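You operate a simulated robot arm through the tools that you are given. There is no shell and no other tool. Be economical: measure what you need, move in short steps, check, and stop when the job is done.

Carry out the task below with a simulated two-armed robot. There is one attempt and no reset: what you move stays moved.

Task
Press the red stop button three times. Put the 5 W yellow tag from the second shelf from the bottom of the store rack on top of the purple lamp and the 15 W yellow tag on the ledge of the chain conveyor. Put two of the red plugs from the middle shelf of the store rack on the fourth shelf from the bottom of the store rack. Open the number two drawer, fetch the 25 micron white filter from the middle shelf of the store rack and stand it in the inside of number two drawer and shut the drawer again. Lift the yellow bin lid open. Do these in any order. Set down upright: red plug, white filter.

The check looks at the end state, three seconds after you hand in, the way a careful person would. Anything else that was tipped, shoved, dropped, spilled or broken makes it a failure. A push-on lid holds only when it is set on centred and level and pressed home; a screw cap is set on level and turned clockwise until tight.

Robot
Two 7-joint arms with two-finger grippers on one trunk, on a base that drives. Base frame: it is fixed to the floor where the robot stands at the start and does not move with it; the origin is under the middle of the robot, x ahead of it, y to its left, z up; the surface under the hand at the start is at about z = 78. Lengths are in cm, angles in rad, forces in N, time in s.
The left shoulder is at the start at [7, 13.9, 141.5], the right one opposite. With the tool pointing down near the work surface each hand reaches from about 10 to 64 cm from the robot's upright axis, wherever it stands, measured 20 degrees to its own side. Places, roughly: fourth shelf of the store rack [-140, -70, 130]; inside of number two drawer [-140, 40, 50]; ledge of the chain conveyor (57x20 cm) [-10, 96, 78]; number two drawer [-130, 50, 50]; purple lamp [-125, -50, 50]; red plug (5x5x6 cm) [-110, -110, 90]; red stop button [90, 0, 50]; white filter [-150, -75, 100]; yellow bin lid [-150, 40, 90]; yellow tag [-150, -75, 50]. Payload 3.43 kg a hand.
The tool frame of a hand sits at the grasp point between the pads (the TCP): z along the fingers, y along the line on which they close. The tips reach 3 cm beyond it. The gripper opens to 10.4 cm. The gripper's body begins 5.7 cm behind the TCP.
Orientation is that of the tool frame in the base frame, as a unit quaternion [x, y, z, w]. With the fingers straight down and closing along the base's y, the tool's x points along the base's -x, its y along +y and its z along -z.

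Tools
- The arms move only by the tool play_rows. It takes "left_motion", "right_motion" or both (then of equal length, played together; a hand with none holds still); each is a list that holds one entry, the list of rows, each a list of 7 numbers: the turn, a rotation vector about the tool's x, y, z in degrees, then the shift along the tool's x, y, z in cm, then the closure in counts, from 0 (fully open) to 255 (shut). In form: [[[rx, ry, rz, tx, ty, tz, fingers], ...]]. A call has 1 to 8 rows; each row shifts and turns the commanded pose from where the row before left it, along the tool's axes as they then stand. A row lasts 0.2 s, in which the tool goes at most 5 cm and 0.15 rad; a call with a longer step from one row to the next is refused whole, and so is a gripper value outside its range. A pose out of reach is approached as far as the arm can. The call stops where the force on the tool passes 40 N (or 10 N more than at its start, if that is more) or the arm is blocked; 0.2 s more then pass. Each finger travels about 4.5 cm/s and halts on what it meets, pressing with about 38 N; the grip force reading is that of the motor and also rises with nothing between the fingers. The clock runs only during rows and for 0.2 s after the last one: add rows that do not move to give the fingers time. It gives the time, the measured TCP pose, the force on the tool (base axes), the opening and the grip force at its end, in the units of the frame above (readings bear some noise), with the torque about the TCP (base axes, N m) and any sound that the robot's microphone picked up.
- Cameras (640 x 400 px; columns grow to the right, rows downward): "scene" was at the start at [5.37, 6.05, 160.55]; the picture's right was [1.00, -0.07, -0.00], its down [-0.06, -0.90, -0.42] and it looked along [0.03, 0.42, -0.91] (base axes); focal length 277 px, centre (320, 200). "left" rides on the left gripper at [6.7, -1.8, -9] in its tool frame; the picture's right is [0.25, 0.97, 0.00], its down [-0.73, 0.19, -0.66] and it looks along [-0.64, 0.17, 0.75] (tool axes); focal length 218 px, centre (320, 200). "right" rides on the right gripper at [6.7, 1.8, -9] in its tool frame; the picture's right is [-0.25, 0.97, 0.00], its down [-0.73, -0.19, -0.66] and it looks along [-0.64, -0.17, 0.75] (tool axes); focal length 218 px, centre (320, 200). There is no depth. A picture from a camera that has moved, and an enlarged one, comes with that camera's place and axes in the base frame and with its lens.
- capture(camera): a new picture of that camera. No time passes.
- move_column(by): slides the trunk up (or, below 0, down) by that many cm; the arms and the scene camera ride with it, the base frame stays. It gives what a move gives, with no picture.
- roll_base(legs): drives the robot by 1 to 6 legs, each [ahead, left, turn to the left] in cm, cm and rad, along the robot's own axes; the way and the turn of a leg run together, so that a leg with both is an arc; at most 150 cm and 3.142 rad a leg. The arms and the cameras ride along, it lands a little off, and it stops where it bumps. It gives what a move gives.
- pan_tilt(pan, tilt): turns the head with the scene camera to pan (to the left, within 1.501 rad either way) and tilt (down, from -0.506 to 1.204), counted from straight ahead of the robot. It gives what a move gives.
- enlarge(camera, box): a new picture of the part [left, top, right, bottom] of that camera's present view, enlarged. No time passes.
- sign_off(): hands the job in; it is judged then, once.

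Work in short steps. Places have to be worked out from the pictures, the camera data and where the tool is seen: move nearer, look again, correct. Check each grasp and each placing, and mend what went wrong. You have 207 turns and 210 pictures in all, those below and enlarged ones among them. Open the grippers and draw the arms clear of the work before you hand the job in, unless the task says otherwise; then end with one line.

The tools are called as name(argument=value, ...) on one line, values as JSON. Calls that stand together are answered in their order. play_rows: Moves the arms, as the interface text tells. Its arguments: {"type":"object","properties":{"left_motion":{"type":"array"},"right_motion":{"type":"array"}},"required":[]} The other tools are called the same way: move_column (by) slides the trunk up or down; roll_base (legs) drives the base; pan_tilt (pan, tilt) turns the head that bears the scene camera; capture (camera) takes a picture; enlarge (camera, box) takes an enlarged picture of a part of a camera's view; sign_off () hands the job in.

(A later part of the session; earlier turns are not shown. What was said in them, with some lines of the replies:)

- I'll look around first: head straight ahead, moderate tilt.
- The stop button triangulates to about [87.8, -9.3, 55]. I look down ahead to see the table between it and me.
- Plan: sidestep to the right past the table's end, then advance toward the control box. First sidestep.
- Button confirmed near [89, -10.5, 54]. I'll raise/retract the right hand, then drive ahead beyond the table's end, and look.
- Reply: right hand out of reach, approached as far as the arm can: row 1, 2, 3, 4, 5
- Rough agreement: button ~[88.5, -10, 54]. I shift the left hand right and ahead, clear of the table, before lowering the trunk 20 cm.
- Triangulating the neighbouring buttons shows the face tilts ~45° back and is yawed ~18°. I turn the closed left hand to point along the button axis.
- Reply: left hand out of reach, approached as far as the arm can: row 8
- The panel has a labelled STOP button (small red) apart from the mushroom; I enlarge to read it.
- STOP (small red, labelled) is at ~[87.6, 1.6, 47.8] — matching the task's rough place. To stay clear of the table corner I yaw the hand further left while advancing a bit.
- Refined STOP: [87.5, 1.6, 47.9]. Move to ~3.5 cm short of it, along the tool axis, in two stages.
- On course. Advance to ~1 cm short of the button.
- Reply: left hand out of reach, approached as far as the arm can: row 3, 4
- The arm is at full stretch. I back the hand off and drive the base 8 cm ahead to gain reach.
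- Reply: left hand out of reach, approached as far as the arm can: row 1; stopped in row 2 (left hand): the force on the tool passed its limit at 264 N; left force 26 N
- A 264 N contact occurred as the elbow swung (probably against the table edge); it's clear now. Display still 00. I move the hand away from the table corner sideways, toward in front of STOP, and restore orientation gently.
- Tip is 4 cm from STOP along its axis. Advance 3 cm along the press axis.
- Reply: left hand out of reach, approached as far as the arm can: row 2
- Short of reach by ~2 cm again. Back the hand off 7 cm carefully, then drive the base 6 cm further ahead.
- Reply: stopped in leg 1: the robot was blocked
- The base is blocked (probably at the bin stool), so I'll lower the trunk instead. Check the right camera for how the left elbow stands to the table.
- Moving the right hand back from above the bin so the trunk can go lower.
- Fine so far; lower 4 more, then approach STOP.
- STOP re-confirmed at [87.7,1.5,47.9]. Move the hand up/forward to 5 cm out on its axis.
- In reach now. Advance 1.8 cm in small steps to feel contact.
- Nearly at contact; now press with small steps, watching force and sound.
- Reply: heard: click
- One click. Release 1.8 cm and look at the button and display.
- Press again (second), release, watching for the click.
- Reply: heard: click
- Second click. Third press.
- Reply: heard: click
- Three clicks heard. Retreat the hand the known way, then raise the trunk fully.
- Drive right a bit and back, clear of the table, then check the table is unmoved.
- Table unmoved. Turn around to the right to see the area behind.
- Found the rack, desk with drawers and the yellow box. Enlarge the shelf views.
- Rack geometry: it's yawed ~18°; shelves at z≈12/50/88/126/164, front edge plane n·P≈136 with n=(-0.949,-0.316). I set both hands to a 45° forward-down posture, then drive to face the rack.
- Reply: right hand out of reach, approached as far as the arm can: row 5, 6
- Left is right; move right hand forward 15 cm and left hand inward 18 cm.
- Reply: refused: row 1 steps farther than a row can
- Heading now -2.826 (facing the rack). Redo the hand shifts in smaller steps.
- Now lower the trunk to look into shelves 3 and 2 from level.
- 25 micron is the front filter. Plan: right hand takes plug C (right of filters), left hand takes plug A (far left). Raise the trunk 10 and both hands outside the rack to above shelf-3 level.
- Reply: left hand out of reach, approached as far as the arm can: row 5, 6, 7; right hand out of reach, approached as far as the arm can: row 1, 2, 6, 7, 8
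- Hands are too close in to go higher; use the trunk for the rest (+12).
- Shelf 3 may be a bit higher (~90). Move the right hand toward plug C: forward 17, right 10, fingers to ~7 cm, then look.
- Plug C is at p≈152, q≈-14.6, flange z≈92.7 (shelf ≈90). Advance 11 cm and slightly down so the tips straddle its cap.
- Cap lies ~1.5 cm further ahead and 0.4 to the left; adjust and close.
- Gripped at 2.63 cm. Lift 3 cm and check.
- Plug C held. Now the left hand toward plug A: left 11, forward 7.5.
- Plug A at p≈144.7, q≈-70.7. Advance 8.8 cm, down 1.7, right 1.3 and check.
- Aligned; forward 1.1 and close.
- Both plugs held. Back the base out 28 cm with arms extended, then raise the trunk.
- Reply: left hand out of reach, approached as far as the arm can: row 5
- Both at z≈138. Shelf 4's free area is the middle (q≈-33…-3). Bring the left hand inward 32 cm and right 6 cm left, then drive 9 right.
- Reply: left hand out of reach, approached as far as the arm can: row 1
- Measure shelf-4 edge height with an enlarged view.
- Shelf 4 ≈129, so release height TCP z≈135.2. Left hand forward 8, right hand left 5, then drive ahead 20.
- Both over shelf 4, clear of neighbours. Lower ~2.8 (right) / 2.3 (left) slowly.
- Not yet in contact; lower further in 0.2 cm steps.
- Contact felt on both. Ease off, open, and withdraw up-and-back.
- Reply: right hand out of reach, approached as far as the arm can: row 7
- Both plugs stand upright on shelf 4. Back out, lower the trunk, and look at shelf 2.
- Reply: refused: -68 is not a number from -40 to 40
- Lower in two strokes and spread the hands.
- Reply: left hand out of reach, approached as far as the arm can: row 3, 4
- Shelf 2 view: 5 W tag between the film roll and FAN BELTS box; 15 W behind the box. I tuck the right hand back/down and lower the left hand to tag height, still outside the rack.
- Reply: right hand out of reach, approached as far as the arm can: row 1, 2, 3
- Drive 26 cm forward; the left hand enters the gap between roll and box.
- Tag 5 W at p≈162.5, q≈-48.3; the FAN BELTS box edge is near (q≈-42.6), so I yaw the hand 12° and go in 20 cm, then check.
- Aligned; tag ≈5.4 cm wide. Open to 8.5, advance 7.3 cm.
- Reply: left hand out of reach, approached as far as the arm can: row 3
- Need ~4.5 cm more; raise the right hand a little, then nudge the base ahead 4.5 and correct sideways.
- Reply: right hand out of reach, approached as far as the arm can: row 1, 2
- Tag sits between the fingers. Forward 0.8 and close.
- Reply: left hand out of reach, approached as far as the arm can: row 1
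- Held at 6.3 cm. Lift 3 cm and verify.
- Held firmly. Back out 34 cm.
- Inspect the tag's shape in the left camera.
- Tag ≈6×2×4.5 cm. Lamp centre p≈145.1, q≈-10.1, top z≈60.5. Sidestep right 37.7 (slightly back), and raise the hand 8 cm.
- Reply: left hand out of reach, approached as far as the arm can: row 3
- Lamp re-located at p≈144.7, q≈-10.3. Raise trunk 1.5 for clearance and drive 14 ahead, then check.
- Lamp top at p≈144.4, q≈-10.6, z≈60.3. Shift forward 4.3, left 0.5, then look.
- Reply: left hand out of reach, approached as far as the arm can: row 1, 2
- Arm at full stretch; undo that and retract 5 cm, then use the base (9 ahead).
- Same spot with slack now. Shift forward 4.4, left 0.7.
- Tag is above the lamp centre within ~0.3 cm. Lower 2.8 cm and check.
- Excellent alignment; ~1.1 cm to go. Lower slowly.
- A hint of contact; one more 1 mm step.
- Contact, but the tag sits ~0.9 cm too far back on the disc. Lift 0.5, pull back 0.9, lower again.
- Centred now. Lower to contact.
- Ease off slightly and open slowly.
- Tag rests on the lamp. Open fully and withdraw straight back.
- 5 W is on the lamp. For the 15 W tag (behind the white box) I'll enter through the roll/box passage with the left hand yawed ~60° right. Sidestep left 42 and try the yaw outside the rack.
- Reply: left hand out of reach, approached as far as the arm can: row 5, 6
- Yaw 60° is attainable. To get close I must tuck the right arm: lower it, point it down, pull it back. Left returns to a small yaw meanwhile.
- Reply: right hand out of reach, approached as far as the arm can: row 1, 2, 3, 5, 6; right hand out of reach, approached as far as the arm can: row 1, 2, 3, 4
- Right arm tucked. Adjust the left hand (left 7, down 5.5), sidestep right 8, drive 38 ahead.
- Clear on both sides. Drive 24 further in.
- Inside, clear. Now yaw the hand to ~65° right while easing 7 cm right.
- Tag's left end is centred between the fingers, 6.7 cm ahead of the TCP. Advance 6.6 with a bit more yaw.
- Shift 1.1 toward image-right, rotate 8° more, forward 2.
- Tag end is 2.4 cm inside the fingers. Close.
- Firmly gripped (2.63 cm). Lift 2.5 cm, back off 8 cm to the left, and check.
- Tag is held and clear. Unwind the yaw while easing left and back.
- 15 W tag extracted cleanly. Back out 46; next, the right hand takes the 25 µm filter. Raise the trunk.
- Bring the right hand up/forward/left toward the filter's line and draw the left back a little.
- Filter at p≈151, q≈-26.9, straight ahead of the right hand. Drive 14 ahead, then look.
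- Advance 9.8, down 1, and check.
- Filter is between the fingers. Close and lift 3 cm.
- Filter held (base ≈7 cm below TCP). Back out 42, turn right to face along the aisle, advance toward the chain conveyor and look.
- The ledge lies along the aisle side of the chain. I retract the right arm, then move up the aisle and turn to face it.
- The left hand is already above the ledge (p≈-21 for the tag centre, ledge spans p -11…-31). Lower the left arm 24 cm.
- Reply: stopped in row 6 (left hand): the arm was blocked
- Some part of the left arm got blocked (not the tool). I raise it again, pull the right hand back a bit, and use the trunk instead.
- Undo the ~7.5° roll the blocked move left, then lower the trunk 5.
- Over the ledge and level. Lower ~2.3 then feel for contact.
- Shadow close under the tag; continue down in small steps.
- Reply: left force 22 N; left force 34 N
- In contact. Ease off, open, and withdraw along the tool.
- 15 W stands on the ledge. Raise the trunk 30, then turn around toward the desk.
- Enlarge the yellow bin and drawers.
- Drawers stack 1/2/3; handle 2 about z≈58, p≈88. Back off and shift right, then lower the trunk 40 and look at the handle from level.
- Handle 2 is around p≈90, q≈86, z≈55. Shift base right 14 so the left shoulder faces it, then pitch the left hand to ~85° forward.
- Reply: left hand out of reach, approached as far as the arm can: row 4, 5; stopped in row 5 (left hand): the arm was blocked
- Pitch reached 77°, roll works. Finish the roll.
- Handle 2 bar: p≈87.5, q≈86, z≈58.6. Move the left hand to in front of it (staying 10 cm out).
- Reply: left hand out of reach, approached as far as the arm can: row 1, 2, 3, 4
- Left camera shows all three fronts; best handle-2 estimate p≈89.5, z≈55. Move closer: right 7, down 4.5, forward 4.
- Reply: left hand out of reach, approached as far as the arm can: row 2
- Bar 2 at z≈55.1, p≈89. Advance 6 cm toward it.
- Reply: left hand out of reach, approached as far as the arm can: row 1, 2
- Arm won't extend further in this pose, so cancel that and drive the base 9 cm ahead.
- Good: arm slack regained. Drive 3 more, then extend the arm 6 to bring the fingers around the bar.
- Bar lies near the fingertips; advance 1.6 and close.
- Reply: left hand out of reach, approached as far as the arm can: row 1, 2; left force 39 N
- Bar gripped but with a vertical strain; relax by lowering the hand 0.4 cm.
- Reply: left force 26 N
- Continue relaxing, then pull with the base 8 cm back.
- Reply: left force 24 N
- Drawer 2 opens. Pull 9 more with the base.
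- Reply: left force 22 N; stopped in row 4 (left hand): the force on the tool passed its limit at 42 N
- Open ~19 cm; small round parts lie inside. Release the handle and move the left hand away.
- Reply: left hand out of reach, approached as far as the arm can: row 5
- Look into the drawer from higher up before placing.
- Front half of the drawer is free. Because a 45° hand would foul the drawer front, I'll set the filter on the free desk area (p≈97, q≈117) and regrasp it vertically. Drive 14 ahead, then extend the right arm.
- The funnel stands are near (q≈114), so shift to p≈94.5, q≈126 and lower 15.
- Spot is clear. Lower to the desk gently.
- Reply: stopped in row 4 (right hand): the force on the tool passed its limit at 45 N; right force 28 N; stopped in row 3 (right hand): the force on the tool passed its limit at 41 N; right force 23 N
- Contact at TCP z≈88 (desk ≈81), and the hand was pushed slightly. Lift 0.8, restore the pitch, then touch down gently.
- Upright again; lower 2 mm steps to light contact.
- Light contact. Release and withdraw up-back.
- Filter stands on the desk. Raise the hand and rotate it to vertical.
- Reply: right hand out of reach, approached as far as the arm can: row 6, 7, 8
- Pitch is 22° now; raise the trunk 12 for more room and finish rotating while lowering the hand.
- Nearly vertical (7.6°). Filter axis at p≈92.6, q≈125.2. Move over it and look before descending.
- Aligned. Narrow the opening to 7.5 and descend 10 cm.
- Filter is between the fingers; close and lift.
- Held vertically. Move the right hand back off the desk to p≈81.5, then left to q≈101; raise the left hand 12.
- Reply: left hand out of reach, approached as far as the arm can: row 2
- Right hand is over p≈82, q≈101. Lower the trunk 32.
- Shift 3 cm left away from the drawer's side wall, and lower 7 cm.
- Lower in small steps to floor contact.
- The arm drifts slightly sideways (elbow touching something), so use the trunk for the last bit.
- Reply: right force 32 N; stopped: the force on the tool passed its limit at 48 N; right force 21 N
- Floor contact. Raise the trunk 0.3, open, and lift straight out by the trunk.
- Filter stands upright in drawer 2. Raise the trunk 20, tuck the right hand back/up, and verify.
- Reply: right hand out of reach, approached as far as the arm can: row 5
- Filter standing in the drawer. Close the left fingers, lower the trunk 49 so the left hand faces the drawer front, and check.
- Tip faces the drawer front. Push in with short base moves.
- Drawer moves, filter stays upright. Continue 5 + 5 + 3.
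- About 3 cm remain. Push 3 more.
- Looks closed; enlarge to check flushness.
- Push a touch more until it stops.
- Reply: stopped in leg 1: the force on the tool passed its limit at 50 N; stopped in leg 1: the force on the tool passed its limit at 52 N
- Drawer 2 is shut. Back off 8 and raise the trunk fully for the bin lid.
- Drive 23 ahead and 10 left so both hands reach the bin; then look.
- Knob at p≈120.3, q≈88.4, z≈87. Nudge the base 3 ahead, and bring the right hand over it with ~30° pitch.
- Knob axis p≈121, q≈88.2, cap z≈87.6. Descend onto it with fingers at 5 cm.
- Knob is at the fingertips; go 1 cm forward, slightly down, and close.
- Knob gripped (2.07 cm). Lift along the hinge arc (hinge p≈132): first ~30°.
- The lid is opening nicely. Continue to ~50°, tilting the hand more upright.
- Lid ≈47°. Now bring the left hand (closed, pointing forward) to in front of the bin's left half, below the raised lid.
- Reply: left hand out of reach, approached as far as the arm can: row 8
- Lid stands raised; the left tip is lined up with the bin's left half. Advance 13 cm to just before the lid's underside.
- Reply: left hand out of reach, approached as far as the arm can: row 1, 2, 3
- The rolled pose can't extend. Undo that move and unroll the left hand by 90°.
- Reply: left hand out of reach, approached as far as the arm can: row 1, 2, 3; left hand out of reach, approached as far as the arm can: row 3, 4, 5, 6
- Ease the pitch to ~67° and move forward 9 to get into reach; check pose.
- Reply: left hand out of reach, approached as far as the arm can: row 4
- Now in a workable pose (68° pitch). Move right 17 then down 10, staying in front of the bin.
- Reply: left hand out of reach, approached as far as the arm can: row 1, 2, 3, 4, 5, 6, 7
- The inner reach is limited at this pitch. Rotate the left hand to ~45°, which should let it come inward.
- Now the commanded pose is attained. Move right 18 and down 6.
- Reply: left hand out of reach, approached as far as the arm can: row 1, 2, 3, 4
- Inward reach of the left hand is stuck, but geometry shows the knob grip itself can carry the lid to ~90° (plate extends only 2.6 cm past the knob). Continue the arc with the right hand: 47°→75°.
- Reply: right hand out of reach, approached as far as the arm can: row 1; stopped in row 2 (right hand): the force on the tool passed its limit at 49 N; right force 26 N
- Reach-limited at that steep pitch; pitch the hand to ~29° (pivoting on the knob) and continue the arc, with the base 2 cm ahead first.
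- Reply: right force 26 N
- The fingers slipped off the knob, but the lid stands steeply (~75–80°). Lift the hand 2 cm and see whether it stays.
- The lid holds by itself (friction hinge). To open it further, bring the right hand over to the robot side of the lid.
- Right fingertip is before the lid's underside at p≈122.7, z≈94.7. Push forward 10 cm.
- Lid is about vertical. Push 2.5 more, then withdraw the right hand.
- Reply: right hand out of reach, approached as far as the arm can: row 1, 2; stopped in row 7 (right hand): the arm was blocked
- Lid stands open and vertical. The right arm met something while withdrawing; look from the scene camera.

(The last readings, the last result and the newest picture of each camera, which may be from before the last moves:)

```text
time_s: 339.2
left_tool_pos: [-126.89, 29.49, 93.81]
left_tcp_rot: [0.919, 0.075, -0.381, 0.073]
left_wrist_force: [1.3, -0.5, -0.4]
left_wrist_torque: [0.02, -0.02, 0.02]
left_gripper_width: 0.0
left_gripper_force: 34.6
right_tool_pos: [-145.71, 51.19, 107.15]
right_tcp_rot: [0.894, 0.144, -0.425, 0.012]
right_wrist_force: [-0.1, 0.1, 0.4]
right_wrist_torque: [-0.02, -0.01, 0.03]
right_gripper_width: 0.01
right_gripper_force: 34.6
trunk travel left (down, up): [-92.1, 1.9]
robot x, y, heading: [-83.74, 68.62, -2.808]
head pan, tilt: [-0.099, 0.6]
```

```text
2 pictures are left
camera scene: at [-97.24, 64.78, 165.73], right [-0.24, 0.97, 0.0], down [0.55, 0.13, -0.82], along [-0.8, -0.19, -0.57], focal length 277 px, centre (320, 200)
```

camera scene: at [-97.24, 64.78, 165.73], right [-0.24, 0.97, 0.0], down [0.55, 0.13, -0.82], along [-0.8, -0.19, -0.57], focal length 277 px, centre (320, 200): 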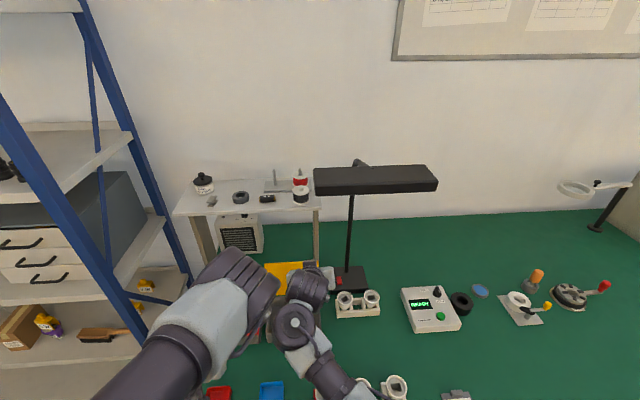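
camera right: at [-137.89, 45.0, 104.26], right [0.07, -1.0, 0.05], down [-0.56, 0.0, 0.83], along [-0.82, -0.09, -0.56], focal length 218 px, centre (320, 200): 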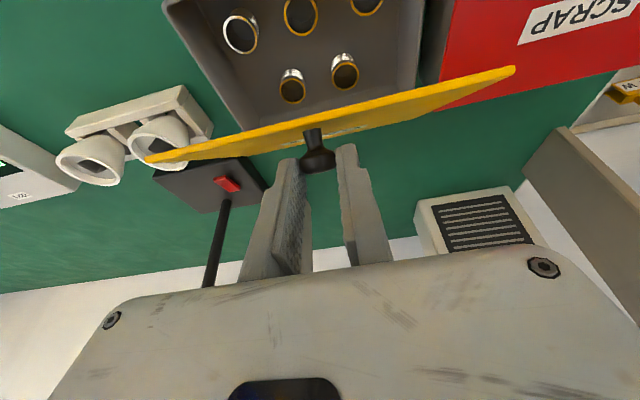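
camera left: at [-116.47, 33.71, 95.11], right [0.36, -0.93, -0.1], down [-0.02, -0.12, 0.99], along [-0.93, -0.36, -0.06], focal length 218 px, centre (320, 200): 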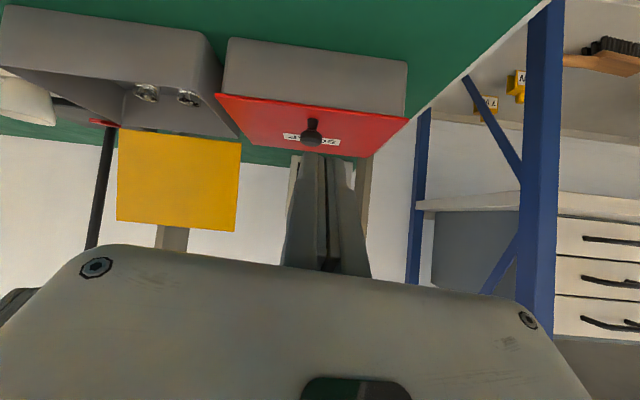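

Lamp and items are fine; the two arms merely met each other. Drive the base straight back 28 to clear the desk.

roll_base(legs=[[-28, 0, 0]])

play_rows(left_motion=[[[0, 0, 0, 0, 1.5, 0, 128], [0, 0, 0, 0, 1.5, 0, 0], [0, 0, 0, 0, 0, 0, 0], [0, 0, 0, 0, 0, 0, 0]]], right_motion=[[[0, 0, 0, 0, -1.5, 0, 128], [0, 0, 0, 0, -1.5, 0, 0], [0, 0, 0, 0, 0, 0, 0], [0, 0, 0, 0, 0, 0, 0]]])

capture(camera="scene")

```text
time_s: 341.2
left_tool_pos: [-99.9, 38.61, 93.74]
left_tcp_rot: [0.919, 0.078, -0.38, 0.074]
left_wrist_force: [0.7, -0.2, -0.4]
left_wrist_torque: [0.01, 0.01, 0.0]
left_gripper_width: 0.0
left_gripper_force: 35.1
right_tool_pos: [-119.12, 60.09, 106.83]
right_tcp_rot: [0.894, 0.147, -0.424, 0.012]
right_wrist_force: [0.8, -0.1, -0.3]
right_wrist_torque: [0.03, -0.01, -0.02]
right_gripper_width: 0.0
right_gripper_force: 34.7
trunk travel left (down, up): [-92.1, 1.9]
robot x, y, heading: [-57.07, 78.07, -2.798]
head pan, tilt: [-0.099, 0.6]
```

```text
time_s: 342.2
left_tool_pos: [-99.37, 35.86, 93.93]
left_tcp_rot: [0.919, 0.078, -0.38, 0.075]
left_wrist_force: [0.4, -0.4, 0.4]
left_wrist_torque: [0.01, -0.02, -0.02]
left_gripper_width: 8.68
left_gripper_force: 0.1
right_tool_pos: [-119.67, 63.06, 107.25]
right_tcp_rot: [0.893, 0.148, -0.424, 0.013]
right_wrist_force: [0.4, -0.1, 0.0]
right_wrist_torque: [-0.01, 0.04, 0.0]
right_gripper_width: 8.65
right_gripper_force: 0.0
trunk travel left (down, up): [-92.1, 1.9]
robot x, y, heading: [-57.26, 77.8, -2.794]
head pan, tilt: [-0.099, 0.6]
```

```text
1 pictures are left
camera scene: at [-70.55, 74.11, 165.73], right [-0.24, 0.97, 0.0], down [0.55, 0.14, -0.82], along [-0.8, -0.2, -0.57], focal length 277 px, centre (320, 200)
```

scene: 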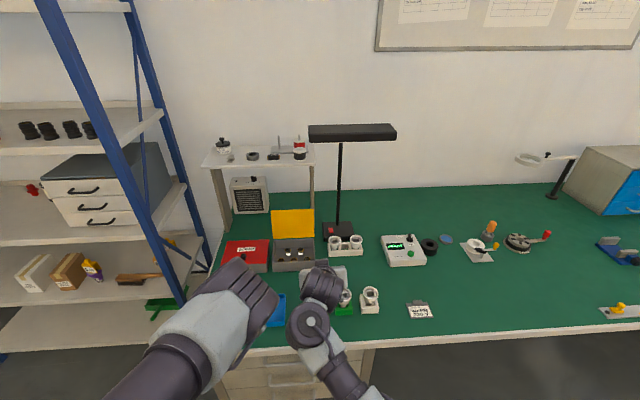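

The yellow lid stands open, everything else is in place. Back 10 cm more so the arms are clear, then hand in.

roll_base(legs=[[-9, 0, 0]])

sign_off()

```text
time_s: 343.3
left_tool_pos: [-91.67, 38.78, 93.65]
left_tcp_rot: [0.919, 0.076, -0.379, 0.074]
left_wrist_force: [-0.5, -0.1, -0.5]
left_wrist_torque: [-0.01, -0.01, 0.0]
left_gripper_width: 10.39
left_gripper_force: 0.2
right_tool_pos: [-112.04, 66.04, 107.0]
right_tcp_rot: [0.894, 0.146, -0.423, 0.011]
right_wrist_force: [-1.2, 0.2, 0.5]
right_wrist_torque: [0.02, 0.0, 0.0]
right_gripper_width: 10.39
right_gripper_force: 0.2
trunk travel left (down, up): [-92.1, 1.9]
robot x, y, heading: [-49.4, 80.82, -2.803]
head pan, tilt: [-0.099, 0.6]
```

```text
The job is handed in.
```

All six jobs were done and handed in: STOP pressed three times (three clicks heard), both tags placed, two plugs upright on the fourth shelf, the 25 micron filter upright in number two drawer and the drawer shut, and the yellow lid open. While working at the STOP button an arm hit something with 264 N, probably the table edge, but the table looked unmoved afterwards.
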